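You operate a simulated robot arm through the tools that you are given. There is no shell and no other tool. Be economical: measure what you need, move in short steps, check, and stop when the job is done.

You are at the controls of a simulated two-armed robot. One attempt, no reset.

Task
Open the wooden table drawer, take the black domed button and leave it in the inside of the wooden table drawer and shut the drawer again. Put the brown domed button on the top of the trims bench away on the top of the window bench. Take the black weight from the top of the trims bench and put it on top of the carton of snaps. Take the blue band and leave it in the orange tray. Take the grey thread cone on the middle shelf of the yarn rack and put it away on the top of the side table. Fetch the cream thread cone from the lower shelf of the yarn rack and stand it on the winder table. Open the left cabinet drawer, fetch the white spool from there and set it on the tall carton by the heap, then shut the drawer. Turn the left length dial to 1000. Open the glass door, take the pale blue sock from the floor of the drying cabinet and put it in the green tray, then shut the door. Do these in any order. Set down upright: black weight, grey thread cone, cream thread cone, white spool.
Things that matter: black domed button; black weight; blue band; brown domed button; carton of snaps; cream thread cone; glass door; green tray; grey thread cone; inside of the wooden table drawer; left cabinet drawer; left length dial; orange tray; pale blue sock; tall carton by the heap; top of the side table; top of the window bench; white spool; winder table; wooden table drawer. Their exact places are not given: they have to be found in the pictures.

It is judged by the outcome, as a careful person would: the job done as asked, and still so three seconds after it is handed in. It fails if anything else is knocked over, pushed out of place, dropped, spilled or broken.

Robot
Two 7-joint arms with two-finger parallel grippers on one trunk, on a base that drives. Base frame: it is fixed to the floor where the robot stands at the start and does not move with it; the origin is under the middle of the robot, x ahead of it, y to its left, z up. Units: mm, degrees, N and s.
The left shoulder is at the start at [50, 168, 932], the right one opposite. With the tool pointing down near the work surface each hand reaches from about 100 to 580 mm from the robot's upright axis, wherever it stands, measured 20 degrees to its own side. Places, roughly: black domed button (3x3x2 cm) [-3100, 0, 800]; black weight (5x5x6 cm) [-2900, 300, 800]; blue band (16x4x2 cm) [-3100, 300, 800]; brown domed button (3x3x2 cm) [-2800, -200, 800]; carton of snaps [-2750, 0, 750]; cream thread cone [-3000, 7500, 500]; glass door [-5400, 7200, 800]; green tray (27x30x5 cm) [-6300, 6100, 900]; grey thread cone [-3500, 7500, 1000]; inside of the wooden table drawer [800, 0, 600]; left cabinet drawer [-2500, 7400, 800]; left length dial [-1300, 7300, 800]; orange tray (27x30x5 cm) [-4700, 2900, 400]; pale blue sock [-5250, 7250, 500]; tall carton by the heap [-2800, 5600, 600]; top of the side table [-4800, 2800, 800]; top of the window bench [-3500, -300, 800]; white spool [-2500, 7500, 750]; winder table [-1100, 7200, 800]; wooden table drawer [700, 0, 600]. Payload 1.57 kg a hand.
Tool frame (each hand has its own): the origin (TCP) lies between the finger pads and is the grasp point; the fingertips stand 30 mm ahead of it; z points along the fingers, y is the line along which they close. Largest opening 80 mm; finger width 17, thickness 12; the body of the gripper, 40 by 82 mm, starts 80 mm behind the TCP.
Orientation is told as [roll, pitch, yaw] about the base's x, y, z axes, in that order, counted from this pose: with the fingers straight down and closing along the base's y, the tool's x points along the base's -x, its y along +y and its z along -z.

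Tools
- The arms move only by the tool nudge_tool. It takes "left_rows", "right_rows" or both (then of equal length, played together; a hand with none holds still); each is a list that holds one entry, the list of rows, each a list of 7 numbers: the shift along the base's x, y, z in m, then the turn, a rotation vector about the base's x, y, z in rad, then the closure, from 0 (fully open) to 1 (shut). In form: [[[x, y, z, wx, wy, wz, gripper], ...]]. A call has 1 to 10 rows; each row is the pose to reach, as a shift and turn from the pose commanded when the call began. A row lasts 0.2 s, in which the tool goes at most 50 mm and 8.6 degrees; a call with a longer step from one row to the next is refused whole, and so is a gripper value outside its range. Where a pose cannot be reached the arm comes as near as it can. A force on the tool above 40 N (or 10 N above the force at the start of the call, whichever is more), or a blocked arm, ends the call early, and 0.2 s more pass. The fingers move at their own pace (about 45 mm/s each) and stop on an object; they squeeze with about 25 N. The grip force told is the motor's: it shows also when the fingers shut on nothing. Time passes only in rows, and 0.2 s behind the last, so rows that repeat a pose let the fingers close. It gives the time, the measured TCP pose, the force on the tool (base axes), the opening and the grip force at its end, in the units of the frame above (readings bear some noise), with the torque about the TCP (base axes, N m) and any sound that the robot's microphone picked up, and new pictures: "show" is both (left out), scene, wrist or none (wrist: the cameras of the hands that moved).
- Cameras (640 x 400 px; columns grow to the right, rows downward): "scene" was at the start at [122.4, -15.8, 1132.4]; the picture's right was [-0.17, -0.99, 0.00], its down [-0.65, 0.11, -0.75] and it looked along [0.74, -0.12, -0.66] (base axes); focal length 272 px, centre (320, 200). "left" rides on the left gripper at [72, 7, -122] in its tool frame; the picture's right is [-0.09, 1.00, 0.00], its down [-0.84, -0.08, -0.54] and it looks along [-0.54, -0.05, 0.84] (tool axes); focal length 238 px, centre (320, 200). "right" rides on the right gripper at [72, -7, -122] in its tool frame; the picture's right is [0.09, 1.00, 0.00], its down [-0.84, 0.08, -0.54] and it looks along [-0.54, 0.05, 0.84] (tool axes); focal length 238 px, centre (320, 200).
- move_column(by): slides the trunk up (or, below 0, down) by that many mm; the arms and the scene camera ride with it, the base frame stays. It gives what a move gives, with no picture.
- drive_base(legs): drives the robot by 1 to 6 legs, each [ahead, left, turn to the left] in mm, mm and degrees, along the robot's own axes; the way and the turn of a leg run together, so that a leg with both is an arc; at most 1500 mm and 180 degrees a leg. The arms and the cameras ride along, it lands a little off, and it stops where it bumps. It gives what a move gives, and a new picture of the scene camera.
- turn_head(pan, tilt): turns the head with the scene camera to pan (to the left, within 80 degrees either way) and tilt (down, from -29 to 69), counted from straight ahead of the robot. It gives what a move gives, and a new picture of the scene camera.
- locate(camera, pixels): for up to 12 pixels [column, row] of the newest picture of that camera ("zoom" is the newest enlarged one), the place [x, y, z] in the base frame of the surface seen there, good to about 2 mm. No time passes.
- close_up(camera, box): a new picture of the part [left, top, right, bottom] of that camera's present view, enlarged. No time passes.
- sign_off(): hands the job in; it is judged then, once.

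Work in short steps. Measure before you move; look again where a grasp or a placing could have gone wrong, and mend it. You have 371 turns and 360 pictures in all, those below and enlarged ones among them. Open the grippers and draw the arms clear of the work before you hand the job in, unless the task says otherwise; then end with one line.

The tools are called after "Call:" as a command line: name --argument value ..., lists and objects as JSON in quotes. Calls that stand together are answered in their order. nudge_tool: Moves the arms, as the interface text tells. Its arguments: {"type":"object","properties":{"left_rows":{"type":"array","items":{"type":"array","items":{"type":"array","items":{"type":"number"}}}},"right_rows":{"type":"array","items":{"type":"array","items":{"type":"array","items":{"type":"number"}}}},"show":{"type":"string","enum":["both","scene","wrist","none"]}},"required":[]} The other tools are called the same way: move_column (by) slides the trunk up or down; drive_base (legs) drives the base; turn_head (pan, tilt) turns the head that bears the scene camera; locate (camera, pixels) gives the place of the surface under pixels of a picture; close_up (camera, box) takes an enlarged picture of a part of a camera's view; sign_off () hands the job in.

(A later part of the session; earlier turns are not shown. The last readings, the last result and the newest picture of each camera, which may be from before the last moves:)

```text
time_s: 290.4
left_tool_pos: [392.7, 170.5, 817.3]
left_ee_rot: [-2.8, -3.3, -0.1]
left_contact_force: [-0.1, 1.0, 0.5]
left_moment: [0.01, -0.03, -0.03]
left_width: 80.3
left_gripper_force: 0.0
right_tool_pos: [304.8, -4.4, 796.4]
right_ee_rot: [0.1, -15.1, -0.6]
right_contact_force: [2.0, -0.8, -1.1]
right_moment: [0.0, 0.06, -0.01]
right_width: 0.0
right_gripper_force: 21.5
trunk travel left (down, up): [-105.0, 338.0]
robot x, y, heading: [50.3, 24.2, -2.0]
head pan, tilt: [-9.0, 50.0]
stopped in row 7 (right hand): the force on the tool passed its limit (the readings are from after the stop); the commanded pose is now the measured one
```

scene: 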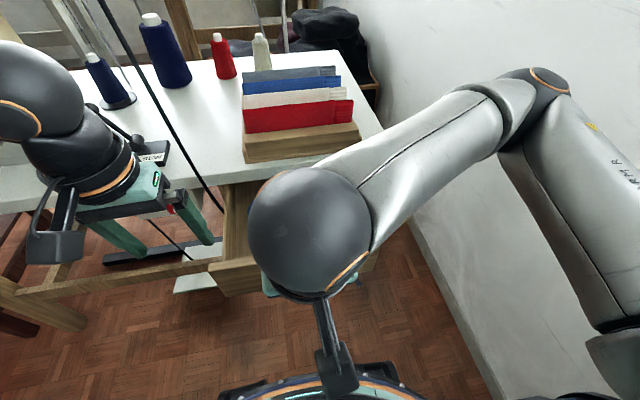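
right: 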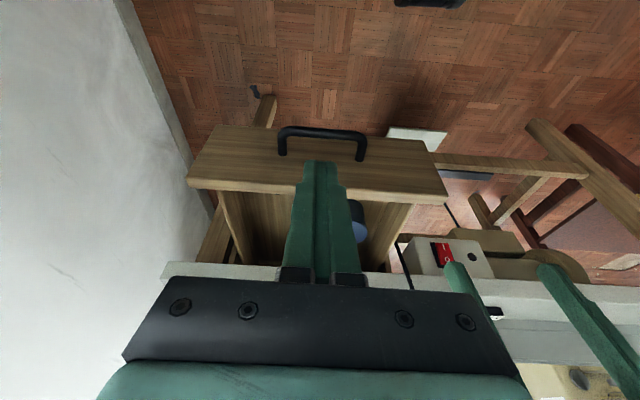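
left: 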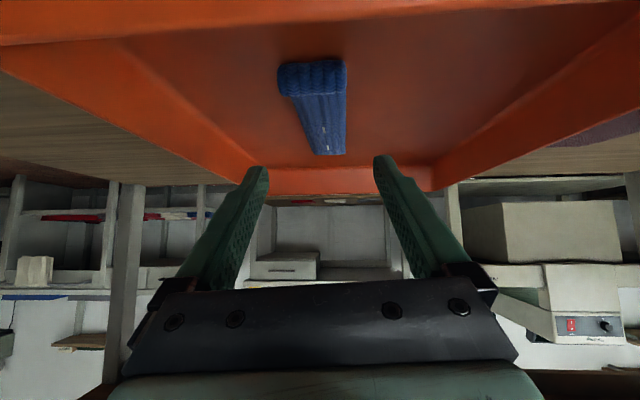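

The hand's camera touched the robot's own body. I back the base off 150 mm for room.

Call:
drive_base --legs '[[-150, 0, 1.9]]'

Call:
nudge_tool --right_rows '[[[0.03, 0, -0.02, 0, 0, 0, 1], [0.06, 0, -0.05, 0, 0, 0, 1], [0.09, 0, -0.08, 0, 0, 0, 1], [0.12, 0, -0.11, 0, 0, 0, 1], [0.14, 0, -0.132, 0, 0, 0, 1]]]' --show "wrist"

```text
time_s: 291.8
left_tool_pos: [239.5, 183.2, 816.3]
left_ee_rot: [-2.8, -3.4, 1.8]
left_contact_force: [-0.2, -0.3, 0.5]
left_moment: [0.0, 0.0, 0.02]
left_width: 79.9
left_gripper_force: 0.0
right_tool_pos: [157.3, 4.9, 796.0]
right_ee_rot: [0.0, -15.0, 1.1]
right_contact_force: [3.8, 0.2, 0.2]
right_moment: [0.05, 0.52, 0.07]
right_width: 0.0
right_gripper_force: 21.3
trunk travel left (down, up): [-105.0, 338.0]
robot x, y, heading: [-102.0, 24.3, 0.3]
head pan, tilt: [-9.0, 50.0]
```

scene: 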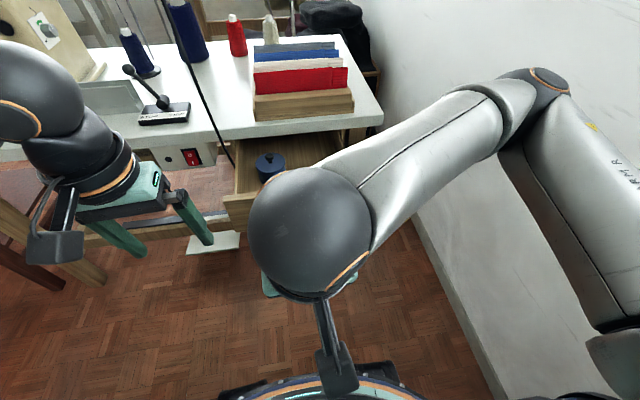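

```text
time_s: 293.0
left_tool_pos: [240.7, 182.5, 817.2]
left_ee_rot: [-2.7, -3.4, 1.7]
left_contact_force: [-0.9, 0.3, 0.0]
left_moment: [0.02, -0.02, -0.01]
left_width: 80.0
left_gripper_force: 0.1
right_tool_pos: [299.5, 4.6, 663.8]
right_ee_rot: [0.1, -15.0, 1.1]
right_contact_force: [-0.2, 0.6, 0.0]
right_moment: [0.01, -0.02, 0.0]
right_width: 0.0
right_gripper_force: 20.9
trunk travel left (down, up): [-105.0, 338.0]
robot x, y, heading: [-97.4, 19.7, 0.2]
head pan, tilt: [-9.0, 50.0]
```

right: 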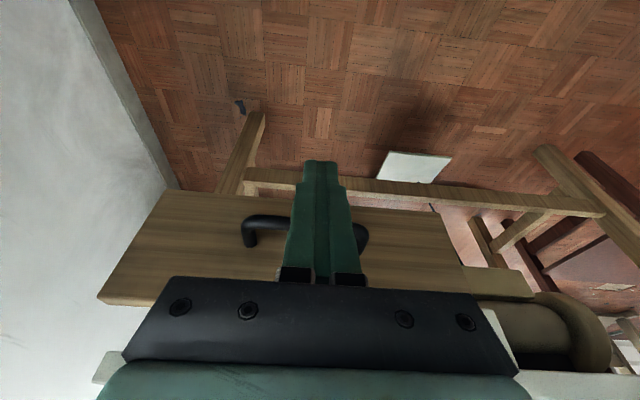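

The fingers are in front of the handle bar. I push the drawer in with the arm.

Call:
nudge_tool --right_rows '[[[0.03, 0, 0, 0, 0, 0, 1], [0.055, 0, 0, 0, 0, 0, 1], [0.08, 0, 0, 0, 0, 0, 1], [0.105, 0, 0, 0, 0, 0, 1], [0.13, 0, 0, 0, 0, 0, 1], [0.155, 0, 0, 0, 0, 0, 1], [0.18, 0, 0, 0, 0, 0, 1], [0.205, 0, 0, 0, 0, 0, 1]]]' --show "wrist"

```text
time_s: 294.8
left_tool_pos: [239.8, 182.8, 818.0]
left_ee_rot: [-2.7, -3.4, 1.6]
left_contact_force: [0.7, 0.1, 1.7]
left_moment: [0.0, -0.03, 0.0]
left_width: 80.2
left_gripper_force: 0.0
right_tool_pos: [501.0, 7.7, 666.1]
right_ee_rot: [0.0, -15.2, 1.2]
right_contact_force: [0.2, -0.3, 0.3]
right_moment: [0.03, 0.03, 0.01]
right_width: 0.0
right_gripper_force: 21.4
trunk travel left (down, up): [-105.0, 338.0]
robot x, y, heading: [-99.1, 23.1, 0.2]
head pan, tilt: [-9.0, 50.0]
```

right: 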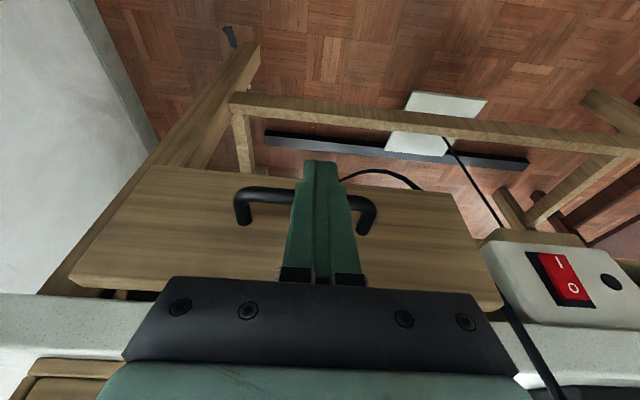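

The drawer is nearly in. I push on until it stops.

Call:
nudge_tool --right_rows '[[[0.015, 0, 0, 0, 0, 0, 1], [0.03, 0, 0, 0, 0, 0, 1], [0.04, 0, 0, 0, 0, 0, 1], [0.05, 0, 0, 0, 0, 0, 1], [0.06, 0, 0, 0, 0, 0, 1]]]' --show "wrist"

```text
time_s: 296.0
left_tool_pos: [239.4, 183.6, 817.0]
left_ee_rot: [-2.6, -3.4, 1.7]
left_contact_force: [-0.2, 0.7, -0.1]
left_moment: [-0.01, 0.01, -0.02]
left_width: 79.7
left_gripper_force: 0.1
right_tool_pos: [542.2, 6.0, 664.7]
right_ee_rot: [0.1, -15.1, 1.2]
right_contact_force: [-0.1, 0.1, 0.0]
right_moment: [-0.02, 0.03, -0.01]
right_width: 0.0
right_gripper_force: 20.8
right hand out of reach, approached as far as the arm can: row 4, 5
trunk travel left (down, up): [-105.0, 338.0]
robot x, y, heading: [-95.6, 24.2, 0.0]
head pan, tilt: [-9.0, 50.0]
```

right: 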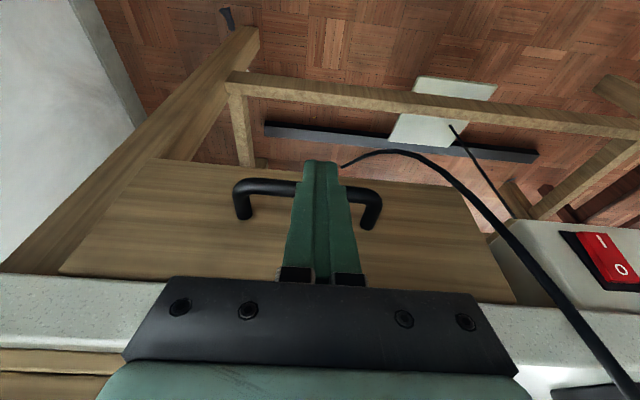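

The arm is at full reach with a few mm left. I retract slightly, move the base 70 mm closer and push again.

Call:
nudge_tool --right_rows '[[[-0.04, 0, 0, 0, 0, 0, 1], [-0.085, 0, 0, 0, 0, 0, 1]]]' --show "none"

Call:
drive_base --legs '[[65, 0, 0]]'

Call:
nudge_tool --right_rows '[[[0.015, 0, 0, 0, 0, 0, 1], [0.025, 0, 0, 0, 0, 0, 1], [0.03, 0, 0, 0, 0, 0, 1], [0.035, 0, 0, 0, 0, 0, 1], [0.04, 0, 0, 0, 0, 0, 1], [0.045, 0, 0, 0, 0, 0, 1], [0.05, 0, 0, 0, 0, 0, 1]]]' --show "wrist"

```text
time_s: 296.6
left_tool_pos: [241.2, 182.5, 818.1]
left_ee_rot: [-2.6, -3.4, 1.7]
left_contact_force: [-0.7, 0.4, 0.5]
left_moment: [0.0, 0.02, -0.03]
left_width: 79.9
left_gripper_force: 0.0
right_tool_pos: [457.4, 5.1, 665.3]
right_ee_rot: [0.0, -15.1, 1.0]
right_contact_force: [-0.9, 0.1, -0.1]
right_moment: [0.01, -0.04, 0.0]
right_width: 0.1
right_gripper_force: 21.6
trunk travel left (down, up): [-105.0, 338.0]
robot x, y, heading: [-101.3, 22.1, 0.0]
head pan, tilt: [-9.0, 50.0]
```

```text
time_s: 297.6
left_tool_pos: [303.5, 183.2, 817.5]
left_ee_rot: [-2.7, -3.4, 1.7]
left_contact_force: [-0.4, -0.2, -0.7]
left_moment: [0.03, -0.02, 0.0]
left_width: 80.0
left_gripper_force: 0.1
right_tool_pos: [520.6, 8.7, 665.6]
right_ee_rot: [0.1, -14.9, 1.1]
right_contact_force: [-0.2, -0.3, -0.1]
right_moment: [0.02, -0.05, -0.01]
right_width: 0.0
right_gripper_force: 21.3
trunk travel left (down, up): [-105.0, 338.0]
robot x, y, heading: [-33.7, 23.3, 0.1]
head pan, tilt: [-9.0, 50.0]
```

scene: 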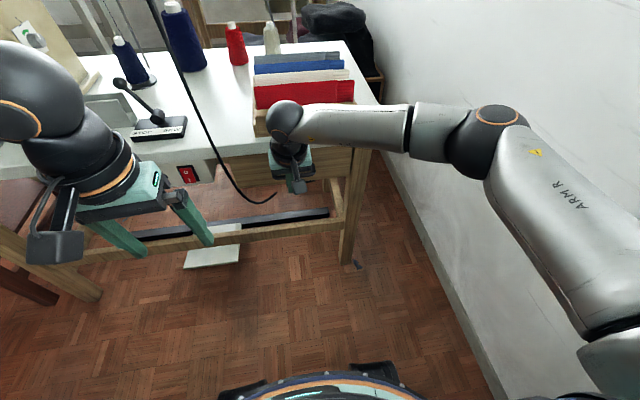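

```text
time_s: 298.6
left_tool_pos: [303.6, 184.0, 816.7]
left_ee_rot: [-2.7, -3.3, 1.7]
left_contact_force: [0.0, -0.1, 0.0]
left_moment: [0.01, 0.03, 0.01]
left_width: 79.9
left_gripper_force: 0.1
right_tool_pos: [546.6, 9.2, 661.9]
right_ee_rot: [-0.2, -13.7, 1.4]
right_contact_force: [-2.2, 1.2, -2.0]
right_moment: [0.03, 0.15, 0.04]
right_width: 0.0
right_gripper_force: 21.3
trunk travel left (down, up): [-105.0, 338.0]
robot x, y, heading: [-37.4, 22.6, -0.1]
head pan, tilt: [-9.0, 50.0]
stopped in row 4 (right hand): the force on the tool passed its limit (the readings are from after the stop); the commanded pose is now the measured one
```

right: 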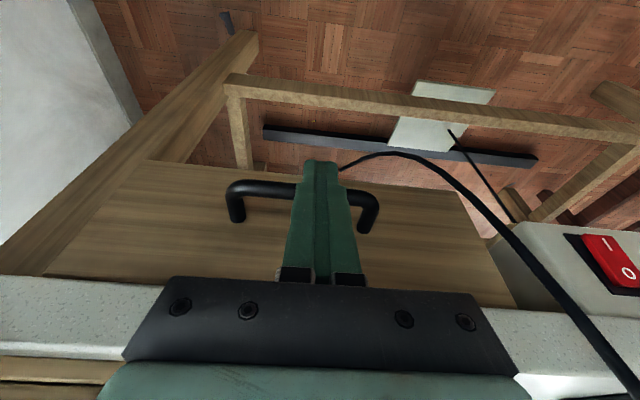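

Force rose: the drawer is against its stop. I retreat and check the drawer front position.

Call:
nudge_tool --right_rows '[[[-0.04, 0, 0, 0, 0, 0, 1], [-0.08, -0.01, 0.03, 0, 0, 0, 1], [-0.11, -0.03, 0.06, 0, 0.05, 0, 1], [-0.13, -0.06, 0.1, 0, 0.1, 0, 0.5], [-0.15, -0.1, 0.13, 0, 0.15, 0, 0.3], [-0.17, -0.13, 0.16, 0, 0.2, 0, 0], [-0.19, -0.16, 0.19, 0, 0.25, 0, 0]]]' --show "scene"

Call:
locate --camera "scene" --pixels '[[250, 175], [330, 160], [280, 190], [265, 165], [310, 175]]'

```text
refused: row 2 steps farther than a row can; nothing moved
```

```text
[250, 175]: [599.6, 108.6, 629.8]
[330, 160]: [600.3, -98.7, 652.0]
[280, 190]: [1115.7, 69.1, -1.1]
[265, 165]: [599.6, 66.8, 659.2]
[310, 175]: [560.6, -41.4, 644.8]
```

The drawer front is at x=600 — shut. I retreat the hand with shorter steps.

Call:
nudge_tool --right_rows '[[[-0.04, 0, 0, 0, 0, 0, 1], [-0.075, -0.01, 0.025, 0, 0, 0, 1], [-0.1, -0.03, 0.055, 0, 0.05, 0, 1], [-0.12, -0.06, 0.085, 0, 0.1, 0, 0.5], [-0.14, -0.09, 0.115, 0, 0.15, 0, 0.3], [-0.16, -0.12, 0.145, 0, 0.2, 0, 0], [-0.18, -0.15, 0.175, 0, 0.25, 0, 0]]]' --show "scene"

```text
time_s: 300.2
left_tool_pos: [303.0, 183.3, 816.7]
left_ee_rot: [-2.7, -3.5, 1.7]
left_contact_force: [0.3, -0.4, 0.0]
left_moment: [-0.01, 0.04, 0.02]
left_width: 79.8
left_gripper_force: 0.1
right_tool_pos: [367.1, -139.0, 841.0]
right_ee_rot: [0.2, 0.4, 1.5]
right_contact_force: [-0.6, -0.9, 0.2]
right_moment: [0.0, -0.01, -0.01]
right_width: 80.2
right_gripper_force: 0.0
trunk travel left (down, up): [-105.0, 338.0]
robot x, y, heading: [-36.4, 25.4, 0.0]
head pan, tilt: [-9.0, 50.0]
```

scene: 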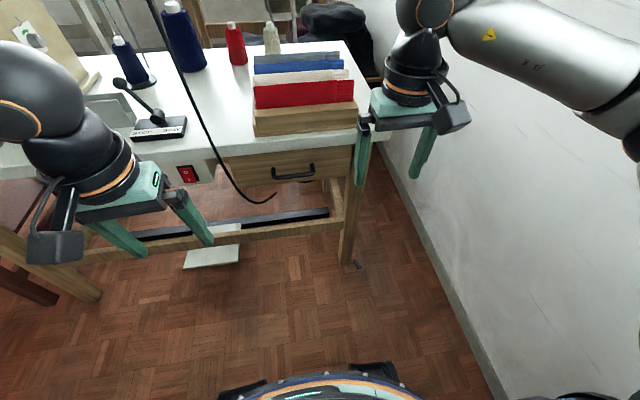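

The drawer is shut. I step forward to clear the pole, turn north and drive up to y≈2400 for a look ahead.

Call:
drive_base --legs '[[90, 0, 0], [0, 0, 90], [1300, 0, 0], [1100, 0, 0]]'

Call:
turn_head --pan 0 --tilt 20

Call:
turn_head --pan 40 --tilt 15

```text
time_s: 316.7
left_tool_pos: [-8.7, 2833.1, 817.3]
left_ee_rot: [-2.7, -3.4, 89.4]
left_contact_force: [-0.5, -0.2, -0.5]
left_moment: [-0.03, 0.0, 0.01]
left_width: 80.0
left_gripper_force: 0.0
right_tool_pos: [316.2, 2882.5, 840.2]
right_ee_rot: [0.2, 0.5, 89.0]
right_contact_force: [-0.3, -0.3, 0.3]
right_moment: [-0.03, -0.01, -0.01]
right_width: 80.1
right_gripper_force: 0.0
trunk travel left (down, up): [-105.0, 338.0]
robot x, y, heading: [138.6, 2487.2, 87.7]
head pan, tilt: [-9.0, 50.0]
```

scene: 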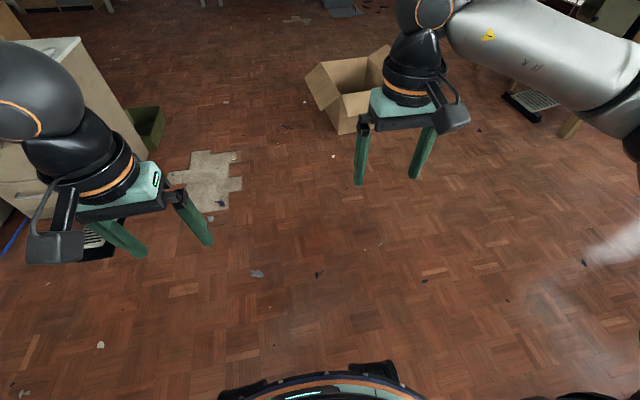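

```text
time_s: 317.7
left_tool_pos: [-7.4, 2833.3, 816.2]
left_ee_rot: [-2.7, -3.4, 89.5]
left_contact_force: [0.2, 0.1, 0.1]
left_moment: [0.0, 0.02, 0.0]
left_width: 79.8
left_gripper_force: 0.0
right_tool_pos: [316.4, 2882.5, 840.4]
right_ee_rot: [0.2, 0.5, 89.0]
right_contact_force: [0.4, -0.1, -0.1]
right_moment: [0.03, 0.01, -0.04]
right_width: 79.9
right_gripper_force: 0.1
trunk travel left (down, up): [-105.0, 338.0]
robot x, y, heading: [138.2, 2485.4, 87.6]
head pan, tilt: [0.0, 20.0]
```

scene: 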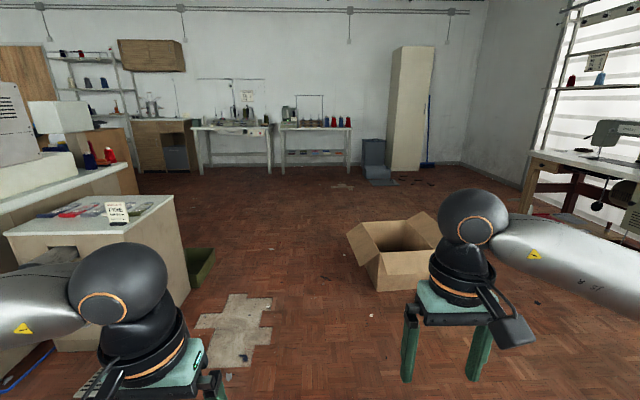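

```text
time_s: 318.7
left_tool_pos: [-8.9, 2832.6, 816.3]
left_ee_rot: [-2.8, -3.4, 89.5]
left_contact_force: [0.7, -0.5, 0.2]
left_moment: [0.02, 0.0, 0.01]
left_width: 80.3
left_gripper_force: 0.0
right_tool_pos: [316.9, 2882.4, 840.2]
right_ee_rot: [0.1, 0.5, 89.0]
right_contact_force: [0.6, 0.4, 0.0]
right_moment: [0.03, 0.01, 0.01]
right_width: 79.9
right_gripper_force: 0.0
trunk travel left (down, up): [-105.0, 338.0]
robot x, y, heading: [132.7, 2488.3, 87.7]
head pan, tilt: [40.0, 15.0]
```

scene: 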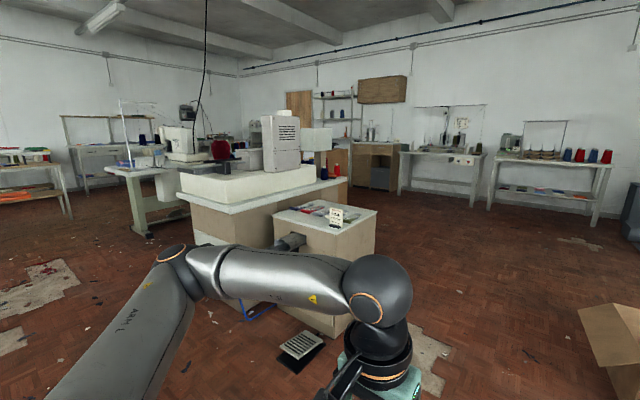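

I measure the machine cabinets, the open box and the far tables.

Call:
locate --camera "scene" --pixels '[[375, 215], [378, 250], [330, 335], [585, 310], [348, 180], [400, 155], [445, 165], [480, 160], [545, 155], [605, 210], [340, 130], [380, 185]]'

Call:
close_up --camera "scene" --box '[250, 60, 450, 220]'

Call:
close_up --camera "scene" --box '[390, 90, 640, 230]'

```text
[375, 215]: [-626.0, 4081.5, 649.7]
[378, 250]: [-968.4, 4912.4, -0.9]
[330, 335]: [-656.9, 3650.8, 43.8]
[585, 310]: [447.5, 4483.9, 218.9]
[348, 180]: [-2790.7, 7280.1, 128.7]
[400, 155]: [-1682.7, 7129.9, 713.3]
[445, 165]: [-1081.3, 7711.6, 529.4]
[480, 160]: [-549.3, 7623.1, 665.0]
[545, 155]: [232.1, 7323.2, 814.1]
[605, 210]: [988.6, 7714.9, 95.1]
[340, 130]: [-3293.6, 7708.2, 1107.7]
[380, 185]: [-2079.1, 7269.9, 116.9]
```

```text
2.50 times, centred on (350, 140) of scene
```

zoom: 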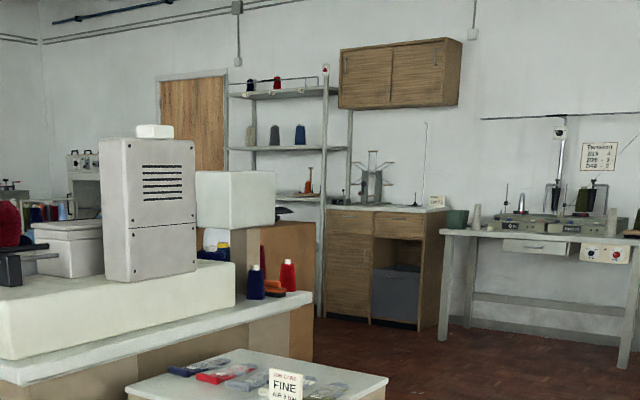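

```text
2.56 times, centred on (515, 160) of scene
```

zoom: 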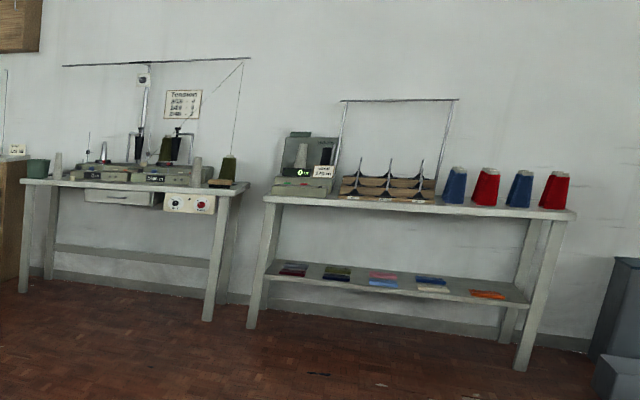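

The lane north is clear along x≈0. I drive up to y≈5300 and look left toward the heap, rack and cabinet.

Call:
drive_base --legs '[[0, 140, 2.3], [1500, 0, 0], [1300, 0, 0]]'

Call:
turn_head --pan 50 --tilt 20

Call:
turn_head --pan 80 --tilt 20

```text
time_s: 333.1
left_tool_pos: [-157.6, 5593.2, 816.2]
left_ee_rot: [-2.7, -3.4, 92.1]
left_contact_force: [-0.5, -0.6, -0.4]
left_moment: [-0.03, -0.02, -0.01]
left_width: 80.0
left_gripper_force: 0.1
right_tool_pos: [164.6, 5658.7, 839.4]
right_ee_rot: [0.2, 0.5, 91.7]
right_contact_force: [0.0, 0.1, -0.1]
right_moment: [-0.04, 0.0, -0.03]
right_width: 79.7
right_gripper_force: 0.0
trunk travel left (down, up): [-105.0, 338.0]
robot x, y, heading: [6.0, 5255.3, 90.7]
head pan, tilt: [40.0, 15.0]
```

scene: 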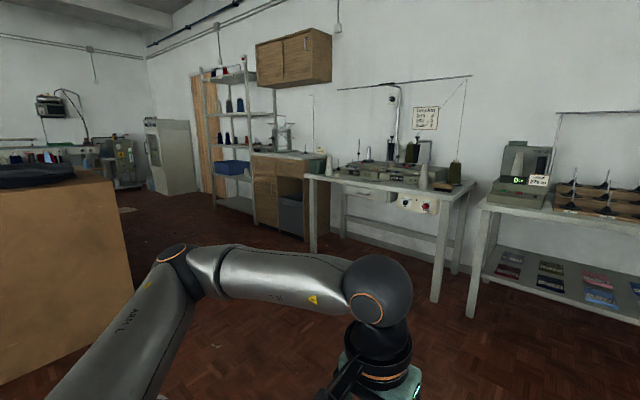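

```text
time_s: 333.8
left_tool_pos: [-156.5, 5592.3, 817.1]
left_ee_rot: [-2.7, -3.3, 92.2]
left_contact_force: [1.0, 0.5, -0.6]
left_moment: [0.02, -0.05, 0.03]
left_width: 79.8
left_gripper_force: 0.1
right_tool_pos: [164.6, 5657.4, 839.9]
right_ee_rot: [0.2, 0.5, 91.8]
right_contact_force: [0.1, -0.1, 0.9]
right_moment: [0.02, 0.01, 0.0]
right_width: 80.0
right_gripper_force: 0.2
trunk travel left (down, up): [-105.0, 338.0]
robot x, y, heading: [5.4, 5255.3, 90.3]
head pan, tilt: [50.0, 20.0]
```

scene: 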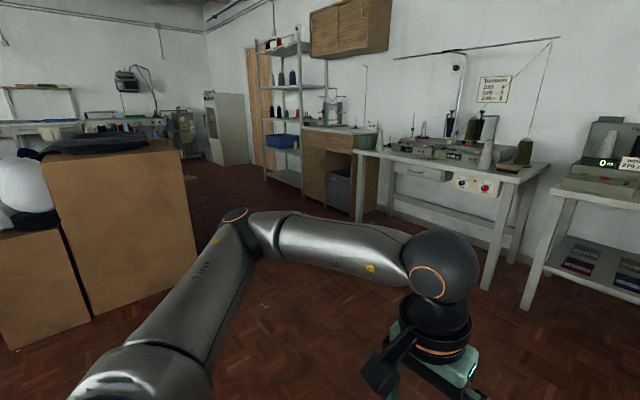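

```text
time_s: 334.7
left_tool_pos: [-157.2, 5591.9, 817.4]
left_ee_rot: [-2.7, -3.4, 92.1]
left_contact_force: [-0.7, 0.9, -0.3]
left_moment: [0.0, 0.02, 0.02]
left_width: 80.0
left_gripper_force: 0.0
right_tool_pos: [164.6, 5658.2, 840.9]
right_ee_rot: [0.2, 0.5, 91.9]
right_contact_force: [0.9, -0.3, 0.9]
right_moment: [0.0, 0.0, -0.02]
right_width: 80.0
right_gripper_force: 0.1
trunk travel left (down, up): [-105.0, 338.0]
robot x, y, heading: [4.1, 5258.2, 90.5]
head pan, tilt: [80.0, 20.0]
```

scene: 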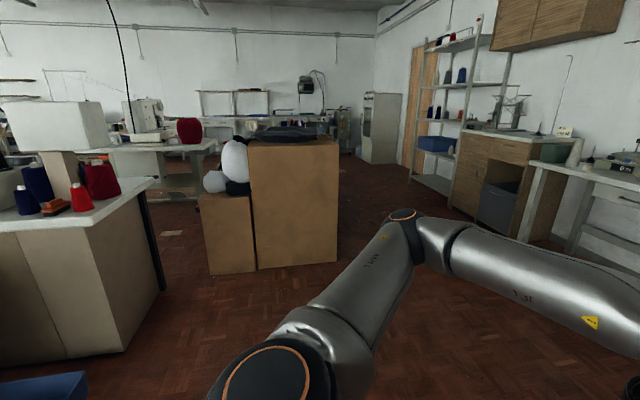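

I measure the tall carton and cabinet corners.

Call:
locate --camera "scene" --pixels '[[290, 150], [255, 265], [337, 262], [300, 135], [210, 270], [465, 200], [545, 165], [420, 180], [500, 215], [100, 190], [160, 290], [380, 165]]'

Call:
close_up --camera "scene" --box '[190, 100, 350, 200]'

Call:
close_up --camera "scene" --box '[350, 20, 640, 220]'

```text
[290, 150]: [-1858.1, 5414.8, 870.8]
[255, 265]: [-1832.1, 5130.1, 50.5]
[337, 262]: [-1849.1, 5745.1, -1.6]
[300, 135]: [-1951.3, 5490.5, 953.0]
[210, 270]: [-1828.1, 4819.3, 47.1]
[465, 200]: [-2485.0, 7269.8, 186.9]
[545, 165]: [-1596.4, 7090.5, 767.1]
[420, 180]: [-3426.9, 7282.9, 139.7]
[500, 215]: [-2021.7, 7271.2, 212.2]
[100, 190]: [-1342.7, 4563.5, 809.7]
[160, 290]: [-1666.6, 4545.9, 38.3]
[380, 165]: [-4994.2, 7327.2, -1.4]
```

```text
4.00 times, centred on (270, 150) of scene
```

zoom: 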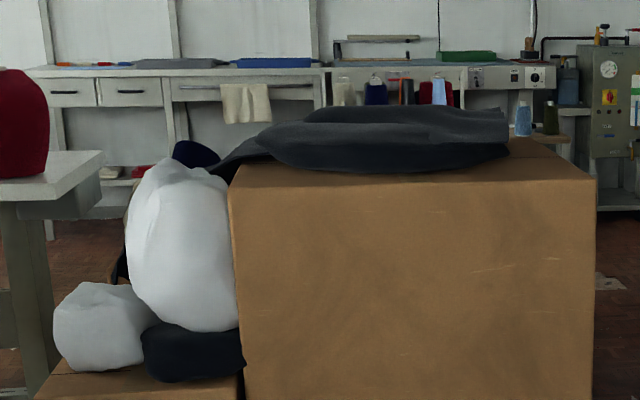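

```text
2.00 times, centred on (495, 120) of scene
```

zoom: 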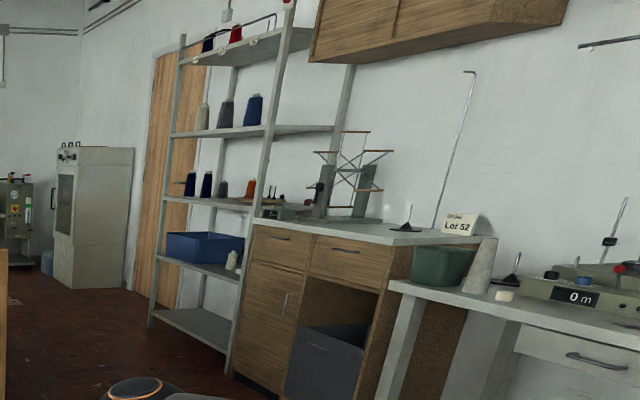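

I drive up to the winder table, stopping about 600 mm in front of it, to find the length dials.

Call:
drive_base --legs '[[1150, 0, 0], [0, 1300, 0]]'

Call:
turn_head --pan 0 --tilt 35

```text
time_s: 346.7
left_tool_pos: [-1457.1, 6738.4, 817.4]
left_ee_rot: [-2.7, -3.4, 91.9]
left_contact_force: [-0.9, -0.1, -0.6]
left_moment: [0.0, -0.03, -0.03]
left_width: 79.9
left_gripper_force: 0.1
right_tool_pos: [-1136.3, 6803.9, 840.5]
right_ee_rot: [0.2, 0.6, 91.6]
right_contact_force: [0.5, 0.6, 1.0]
right_moment: [0.0, 0.01, -0.03]
right_width: 80.0
right_gripper_force: 0.0
trunk travel left (down, up): [-105.0, 338.0]
robot x, y, heading: [-1298.1, 6400.9, 90.5]
head pan, tilt: [80.0, 20.0]
```

scene: 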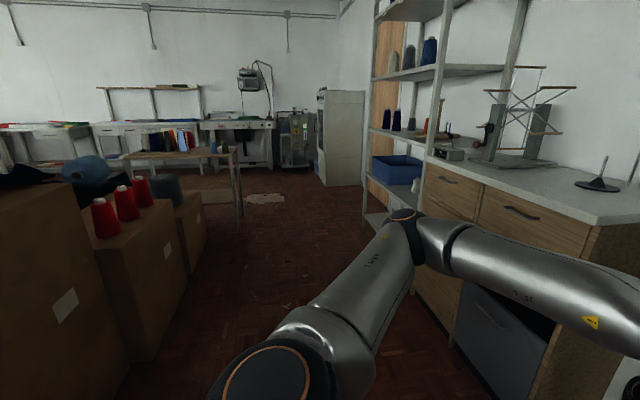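

```text
time_s: 348.2
left_tool_pos: [-1457.3, 6737.6, 817.7]
left_ee_rot: [-2.6, -3.5, 92.1]
left_contact_force: [-0.3, -0.1, 0.0]
left_moment: [0.01, 0.02, -0.01]
left_width: 80.0
left_gripper_force: 0.1
right_tool_pos: [-1136.3, 6804.8, 840.0]
right_ee_rot: [0.2, 0.5, 91.8]
right_contact_force: [0.5, -0.6, -0.1]
right_moment: [0.0, 0.01, -0.01]
right_width: 80.0
right_gripper_force: 0.0
trunk travel left (down, up): [-105.0, 338.0]
robot x, y, heading: [-1296.5, 6400.4, 90.2]
head pan, tilt: [0.0, 35.0]
```

scene: 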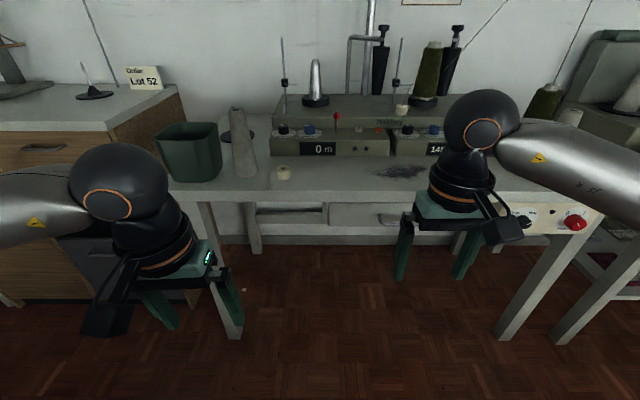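

The left winder unit shows "0 m". I zoom on its knobs.

Call:
close_up --camera "scene" --box '[260, 80, 400, 168]'

Call:
locate --camera "zoom" --pixels '[[110, 220], [222, 225], [225, 205], [270, 310], [345, 160], [110, 240], [60, 240], [50, 330], [590, 310], [450, 250], [225, 240]]'

```text
4.55 times, centred on (330, 124) of scene
```

zoom: 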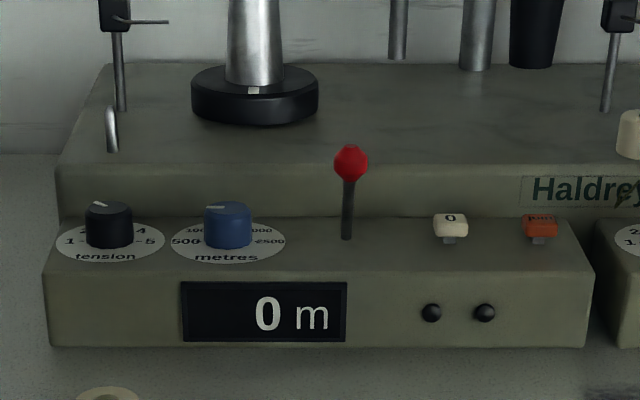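

```text
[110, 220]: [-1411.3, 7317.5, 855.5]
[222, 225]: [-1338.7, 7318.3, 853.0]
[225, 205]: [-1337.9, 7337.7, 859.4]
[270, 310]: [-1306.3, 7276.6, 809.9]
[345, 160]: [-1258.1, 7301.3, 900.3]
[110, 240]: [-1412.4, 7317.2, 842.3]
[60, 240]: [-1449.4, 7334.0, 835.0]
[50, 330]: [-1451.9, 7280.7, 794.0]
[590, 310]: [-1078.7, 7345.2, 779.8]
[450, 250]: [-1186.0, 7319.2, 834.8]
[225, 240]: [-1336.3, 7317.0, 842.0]
```

The blue "metres" knob is at about (-1338,7328,855). I raise the trunk 200 mm and drive closer, then view it from above.

Call:
move_column --by 200

Call:
drive_base --legs '[[370, 0, 0]]'

```text
time_s: 350.4
left_tool_pos: [-1457.7, 6738.5, 1017.5]
left_ee_rot: [-2.7, -3.4, 92.0]
left_contact_force: [-0.7, 0.1, 0.4]
left_moment: [-0.02, 0.01, 0.01]
left_width: 80.0
left_gripper_force: 0.1
right_tool_pos: [-1135.4, 6804.7, 1041.1]
right_ee_rot: [0.2, 0.6, 91.7]
right_contact_force: [-0.3, 0.0, 0.0]
right_moment: [-0.01, -0.01, 0.02]
right_width: 80.1
right_gripper_force: 0.1
trunk travel left (down, up): [-305.0, 138.0]
robot x, y, heading: [-1295.0, 6401.3, 90.1]
head pan, tilt: [0.0, 35.0]
```

```text
time_s: 352.8
left_tool_pos: [-1458.6, 7110.6, 1016.0]
left_ee_rot: [-2.7, -3.3, 91.9]
left_contact_force: [0.0, 0.2, 0.6]
left_moment: [0.0, -0.02, 0.01]
left_width: 80.1
left_gripper_force: 0.1
right_tool_pos: [-1137.5, 7174.9, 1040.3]
right_ee_rot: [0.1, 0.5, 91.5]
right_contact_force: [-0.8, 0.4, 0.4]
right_moment: [0.03, 0.02, 0.01]
right_width: 80.0
right_gripper_force: 0.0
trunk travel left (down, up): [-305.0, 138.0]
robot x, y, heading: [-1296.6, 6770.4, 90.3]
head pan, tilt: [0.0, 35.0]
```

scene: 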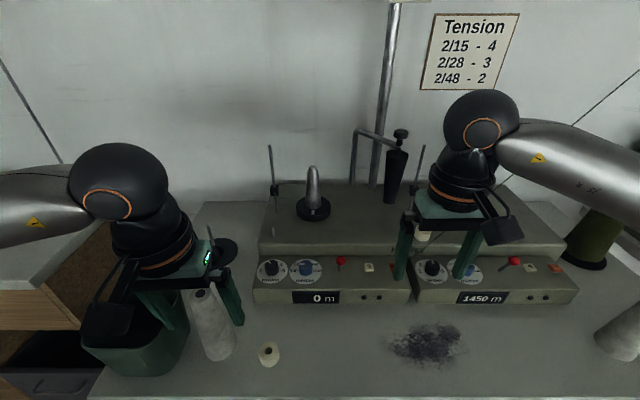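

Call:
close_up --camera "scene" --box '[250, 245, 350, 310]'

Call:
locate --camera "zoom" --pixels '[[355, 150], [355, 130], [355, 175], [320, 140], [390, 150], [355, 120], [300, 170], [410, 170], [90, 150]]'

```text
6.15 times, centred on (300, 278) of scene
```

zoom: 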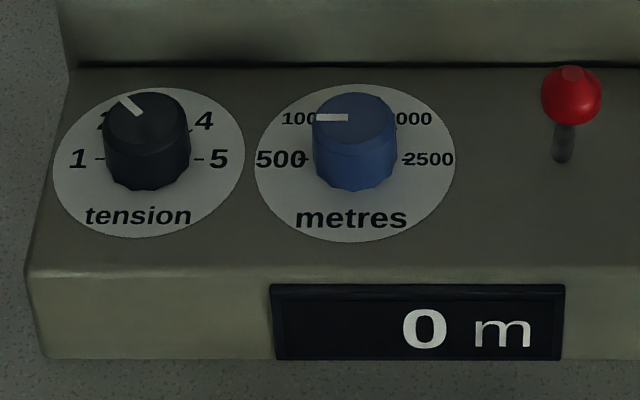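

```text
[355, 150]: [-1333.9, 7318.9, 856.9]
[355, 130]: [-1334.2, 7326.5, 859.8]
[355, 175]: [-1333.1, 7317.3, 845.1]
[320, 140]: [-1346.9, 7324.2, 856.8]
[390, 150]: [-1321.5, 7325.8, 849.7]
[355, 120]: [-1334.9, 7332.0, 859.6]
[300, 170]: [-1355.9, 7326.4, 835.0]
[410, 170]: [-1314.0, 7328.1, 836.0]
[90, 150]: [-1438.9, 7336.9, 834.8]
```

The pointer now points left to 500; 1000 is at about 45° clockwise. I check the step behind the knob for finger room and bring the right hand above.

Call:
locate --camera "zoom" --pixels '[[355, 70], [450, 75], [250, 75], [355, 40], [570, 80], [130, 120]]'

Call:
nudge_tool --right_rows '[[[-0.033, 0.027, 0, 0, 0, 0, 0], [-0.066, 0.054, 0, 0, 0, 0, 0], [-0.1, 0.08, 0, 0, 0, 0, 0], [-0.133, 0.106, 0, 0, 0, 0, 0], [-0.166, 0.13, 0, 0, 0, 0, 0.2], [-0.198, 0.157, 0, 0, 0, 0, 0.35], [-0.198, 0.157, -0.04, 0, 0, -0.02, 0.35]]]' --left_rows '[[[-0.01, -0.02, 0.01, 0, 0, 0, 0], [-0.02, -0.04, 0.02, 0, 0, 0, 0], [-0.03, -0.06, 0.03, 0, 0, 0, 0], [-0.04, -0.08, 0.04, 0, 0, 0, 0], [-0.05, -0.1, 0.05, 0, 0, 0, 0], [-0.05, -0.12, 0.05, 0, 0, 0, 0], [-0.05, -0.12, 0.05, 0, 0, 0, 0]]]' --show "both"

```text
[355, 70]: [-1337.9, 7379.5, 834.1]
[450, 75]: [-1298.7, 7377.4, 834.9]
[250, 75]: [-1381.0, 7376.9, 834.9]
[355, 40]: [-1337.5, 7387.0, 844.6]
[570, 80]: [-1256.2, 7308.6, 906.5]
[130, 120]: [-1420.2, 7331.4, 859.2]
```

```text
time_s: 354.4
left_tool_pos: [-1509.2, 6996.1, 1071.8]
left_ee_rot: [-2.8, -3.3, 92.0]
left_contact_force: [-0.1, 0.0, -0.3]
left_moment: [0.0, 0.01, 0.01]
left_width: 80.1
left_gripper_force: 0.0
left hand out of reach, approached as far as the arm can: row 6, 7
right_tool_pos: [-1330.7, 7330.4, 1002.1]
right_ee_rot: [0.3, 0.5, 90.4]
right_contact_force: [0.6, 1.5, 0.1]
right_moment: [0.01, 0.0, 0.01]
right_width: 52.0
right_gripper_force: 0.1
right hand out of reach, approached as far as the arm can: row 6
trunk travel left (down, up): [-305.0, 138.0]
robot x, y, heading: [-1295.6, 6776.5, 90.0]
head pan, tilt: [0.0, 35.0]
```

scene: 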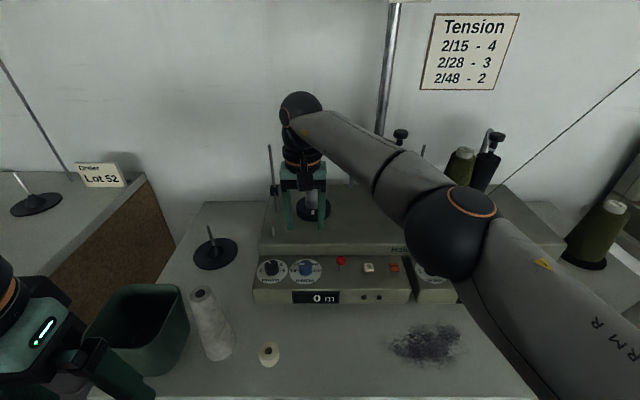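
right: 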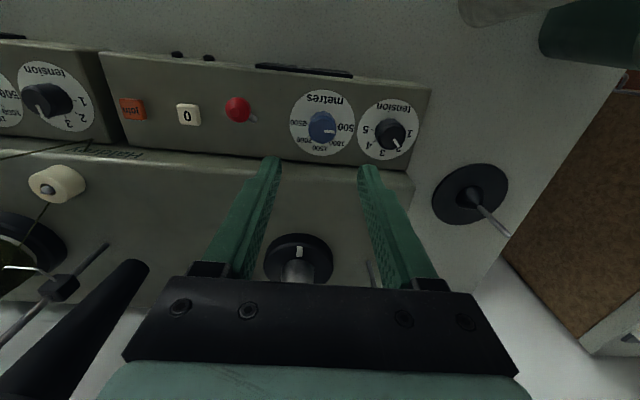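
left: 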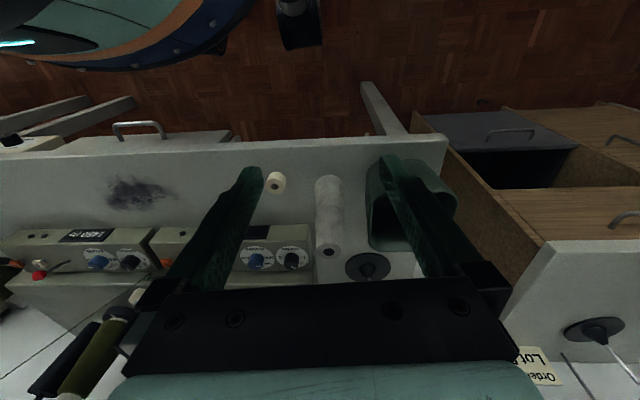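

Call:
close_up --camera "right" --box '[275, 80, 371, 160]'

Call:
locate --camera "zoom" --pixels '[[310, 215], [255, 220], [370, 220], [310, 160], [310, 270], [330, 220]]'

```text
5.00 times, centred on (323, 120) of right
```

zoom: 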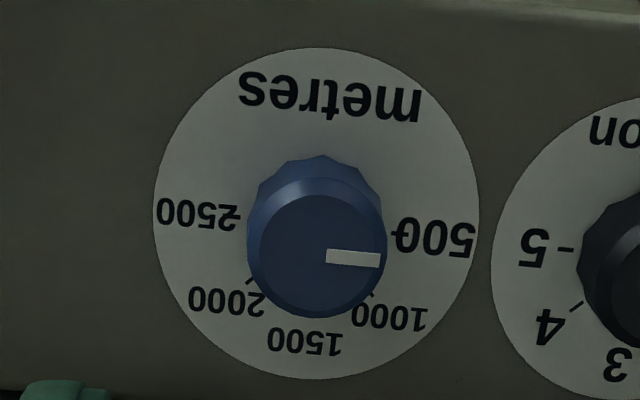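

```text
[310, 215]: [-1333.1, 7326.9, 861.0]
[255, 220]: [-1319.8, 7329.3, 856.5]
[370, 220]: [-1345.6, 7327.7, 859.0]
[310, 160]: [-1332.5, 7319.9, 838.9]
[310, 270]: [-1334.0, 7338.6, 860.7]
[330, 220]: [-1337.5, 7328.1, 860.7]
```

Confirmed: pointer at 500, 1000 tick 45° further clockwise. I turn the gripper 22° counter-clockwise, lower it around the knob and look.

Call:
nudge_tool --right_rows '[[[-0.002, 0.002, -0.02, 0, 0, 0.131, 0.35], [-0.003, 0.003, -0.04, 0, 0, 0.262, 0.35], [-0.003, 0.003, -0.06, 0, 0, 0.393, 0.35], [-0.003, 0.003, -0.09, 0, 0, 0.393, 0.35], [-0.003, 0.003, -0.115, 0, 0, 0.393, 0.35]]]' --show "wrist"

```text
time_s: 355.6
left_tool_pos: [-1509.5, 6996.8, 1070.7]
left_ee_rot: [-2.8, -3.2, 91.9]
left_contact_force: [0.3, 0.4, 0.7]
left_moment: [-0.01, -0.01, -0.01]
left_width: 79.8
left_gripper_force: 0.0
right_tool_pos: [-1336.8, 7333.3, 884.6]
right_ee_rot: [0.2, 0.4, 112.9]
right_contact_force: [-0.4, -0.9, 1.1]
right_moment: [0.0, 0.01, -0.01]
right_width: 51.9
right_gripper_force: 0.1
trunk travel left (down, up): [-305.0, 138.0]
robot x, y, heading: [-1296.3, 6773.9, 90.3]
head pan, tilt: [0.0, 35.0]
```

right: 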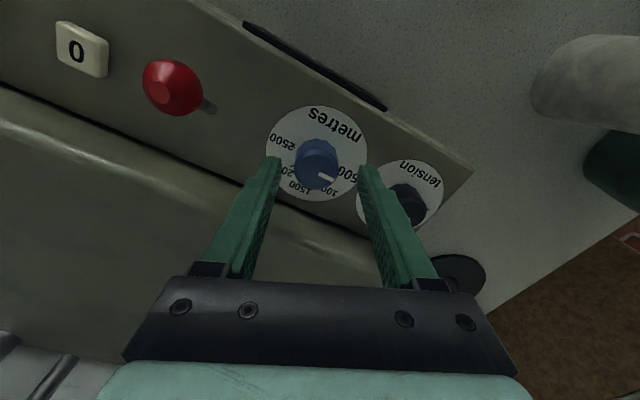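

Well centred. I lower the last 17 mm and close on the knob.

Call:
nudge_tool --right_rows '[[[0, 0, -0.01, 0, 0, 0, 0.35], [0, 0, -0.017, 0, 0, 0, 0.35], [0, 0, -0.017, 0, 0, 0, 0.6], [0, 0, -0.017, 0, 0, 0, 0.9], [0, 0, -0.017, 0, 0, 0, 1], [0, 0, -0.017, 0, 0, 0, 1]]]' --show "wrist"

```text
time_s: 357.0
left_tool_pos: [-1507.2, 6996.3, 1071.7]
left_ee_rot: [-2.7, -3.3, 92.0]
left_contact_force: [0.6, 0.2, -0.2]
left_moment: [0.01, 0.01, -0.01]
left_width: 80.2
left_gripper_force: 0.1
right_tool_pos: [-1333.9, 7333.8, 868.1]
right_ee_rot: [0.1, 0.4, 112.8]
right_contact_force: [7.2, 3.0, -1.5]
right_moment: [0.27, -0.22, 0.01]
right_width: 31.1
right_gripper_force: 37.6
trunk travel left (down, up): [-305.0, 138.0]
robot x, y, heading: [-1298.3, 6774.1, 89.9]
head pan, tilt: [0.0, 35.0]
```

right: 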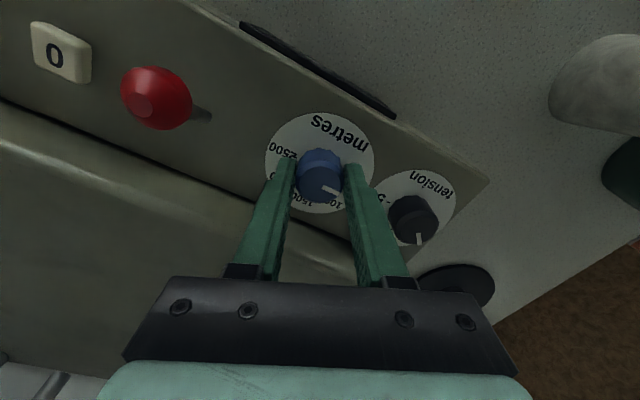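

Gripped at 31 mm. I turn 45° clockwise.

Call:
nudge_tool --right_rows '[[[0.001, 0, 0, 0, 0, -0.131, 1], [0.001, 0, 0, 0, 0, -0.262, 1], [0.001, 0, 0, 0, 0, -0.393, 1], [0.001, 0, 0, 0, 0, -0.524, 1], [0.001, 0, 0, 0, 0, -0.655, 1], [0.001, 0, 0, 0, 0, -0.785, 1], [0.001, 0, 0, 0, 0, -0.785, 1]]]' --show "wrist"

```text
time_s: 358.6
left_tool_pos: [-1508.1, 6996.6, 1072.5]
left_ee_rot: [-2.6, -3.3, 91.8]
left_contact_force: [0.1, -0.3, 0.2]
left_moment: [0.01, -0.02, -0.03]
left_width: 80.1
left_gripper_force: 0.1
right_tool_pos: [-1334.8, 7332.4, 870.9]
right_ee_rot: [0.3, 0.4, 67.8]
right_contact_force: [9.0, 0.6, 5.2]
right_moment: [-0.27, -0.38, -0.01]
right_width: 31.0
right_gripper_force: 40.1
trunk travel left (down, up): [-305.0, 138.0]
robot x, y, heading: [-1297.6, 6774.2, 90.1]
head pan, tilt: [0.0, 35.0]
```

right: 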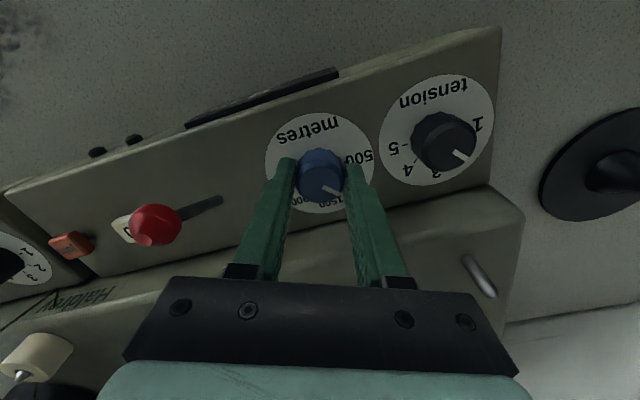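

The knob turned with the gripper. I open and rise to read it.

Call:
nudge_tool --right_rows '[[[0, 0, 0, 0, 0, 0, 0.6], [0, 0, 0, 0, 0, 0, 0.35], [0, 0, 0.001, 0, 0, 0, 0.35], [0, 0, 0.04, 0, 0, 0, 0.35], [0, 0, 0.08, 0, 0, 0.1, 0.35], [0, 0, 0.12, 0, 0, 0.22, 0.35], [0, 0, 0.13, 0, 0, 0.35, 0.35]]]' --show "none"

Call:
close_up --camera "right" --box '[270, 75, 382, 145]'

```text
time_s: 360.2
left_tool_pos: [-1508.1, 6996.7, 1071.6]
left_ee_rot: [-2.7, -3.3, 92.0]
left_contact_force: [-0.8, 0.1, 0.5]
left_moment: [0.02, -0.01, 0.01]
left_width: 79.9
left_gripper_force: 0.1
right_tool_pos: [-1333.4, 7333.4, 998.3]
right_ee_rot: [0.3, 0.5, 88.2]
right_contact_force: [-0.8, 0.2, 0.1]
right_moment: [-0.02, -0.01, -0.03]
right_width: 51.7
right_gripper_force: 0.0
trunk travel left (down, up): [-305.0, 138.0]
robot x, y, heading: [-1300.5, 6772.9, 90.2]
head pan, tilt: [0.0, 35.0]
```

```text
5.71 times, centred on (326, 110) of right
```

zoom: 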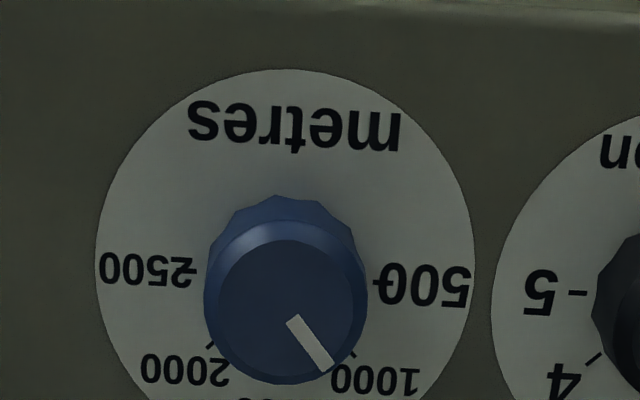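

The pointer is close to 1000. I zoom in further to judge the exact angle.

Call:
close_up --camera "right" --box '[298, 105, 342, 145]'

```text
10.00 times, centred on (320, 125) of right
```

zoom: 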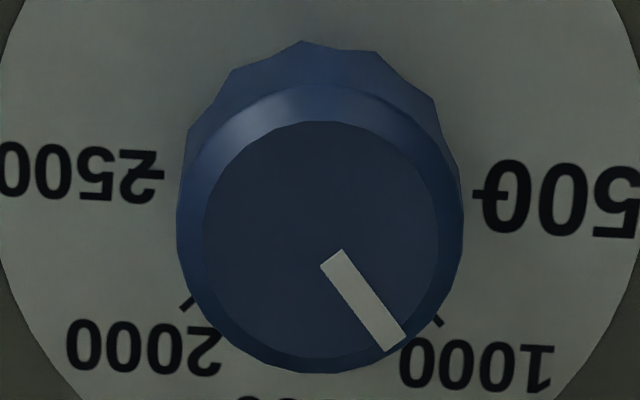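

It's about 4.5° past the 1000 tick. I re-grip and turn back 4.5°.

Call:
nudge_tool --right_rows '[[[0, -0.001, -0.04, 0, 0, 0, 0.35], [0, -0.001, -0.08, 0, 0, 0, 0.35], [0, -0.001, -0.12, 0, 0, 0, 0.35], [0, -0.001, -0.129, 0, 0, 0, 0.35], [0, -0.001, -0.129, 0, 0, 0, 0.7], [0, -0.001, -0.129, 0, 0, 0, 1], [0, -0.001, -0.129, 0, 0, 0, 1], [0, -0.001, -0.129, 0, 0, 0.04, 1], [0, -0.001, -0.129, 0, 0, 0.079, 1], [0, -0.001, -0.129, 0, 0, 0.079, 1]]]' --show "none"

Call:
nudge_tool --right_rows '[[[0, 0, 0, 0, 0, 0, 0.6], [0, 0, 0, 0, 0, 0, 0.35], [0, 0, 0.001, 0, 0, 0, 0.35], [0, 0, 0.04, 0, 0, 0, 0.35], [0, 0, 0.08, 0, 0, 0, 0.35], [0, 0, 0.129, 0, 0, -0.079, 0.35]]]' --show "none"

Call:
close_up --camera "right" --box '[298, 105, 342, 145]'

```text
time_s: 362.4
left_tool_pos: [-1508.0, 6997.0, 1071.5]
left_ee_rot: [-2.6, -3.3, 91.8]
left_contact_force: [-0.4, -0.5, -0.3]
left_moment: [0.0, 0.04, 0.0]
left_width: 79.8
left_gripper_force: 0.0
right_tool_pos: [-1335.8, 7331.8, 869.5]
right_ee_rot: [0.1, 0.5, 92.4]
right_contact_force: [12.4, -5.6, -6.0]
right_moment: [-0.14, -0.58, 0.0]
right_width: 31.4
right_gripper_force: 40.5
trunk travel left (down, up): [-305.0, 138.0]
robot x, y, heading: [-1299.7, 6769.9, 90.1]
head pan, tilt: [0.0, 35.0]
```

```text
time_s: 363.8
left_tool_pos: [-1508.9, 6997.3, 1072.0]
left_ee_rot: [-2.7, -3.3, 91.9]
left_contact_force: [0.1, -0.2, -0.2]
left_moment: [0.03, -0.01, 0.03]
left_width: 79.8
left_gripper_force: 0.1
right_tool_pos: [-1334.0, 7333.4, 982.7]
right_ee_rot: [0.3, 0.6, 89.1]
right_contact_force: [-0.7, 0.7, -0.4]
right_moment: [-0.02, 0.01, -0.03]
right_width: 51.6
right_gripper_force: 0.1
right hand out of reach, approached as far as the arm can: row 6
trunk travel left (down, up): [-305.0, 138.0]
robot x, y, heading: [-1298.4, 6771.2, 90.5]
head pan, tilt: [0.0, 35.0]
```

```text
10.00 times, centred on (320, 125) of right
```

zoom: 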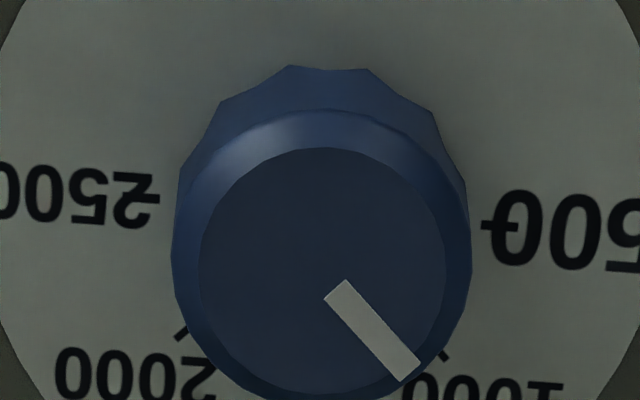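

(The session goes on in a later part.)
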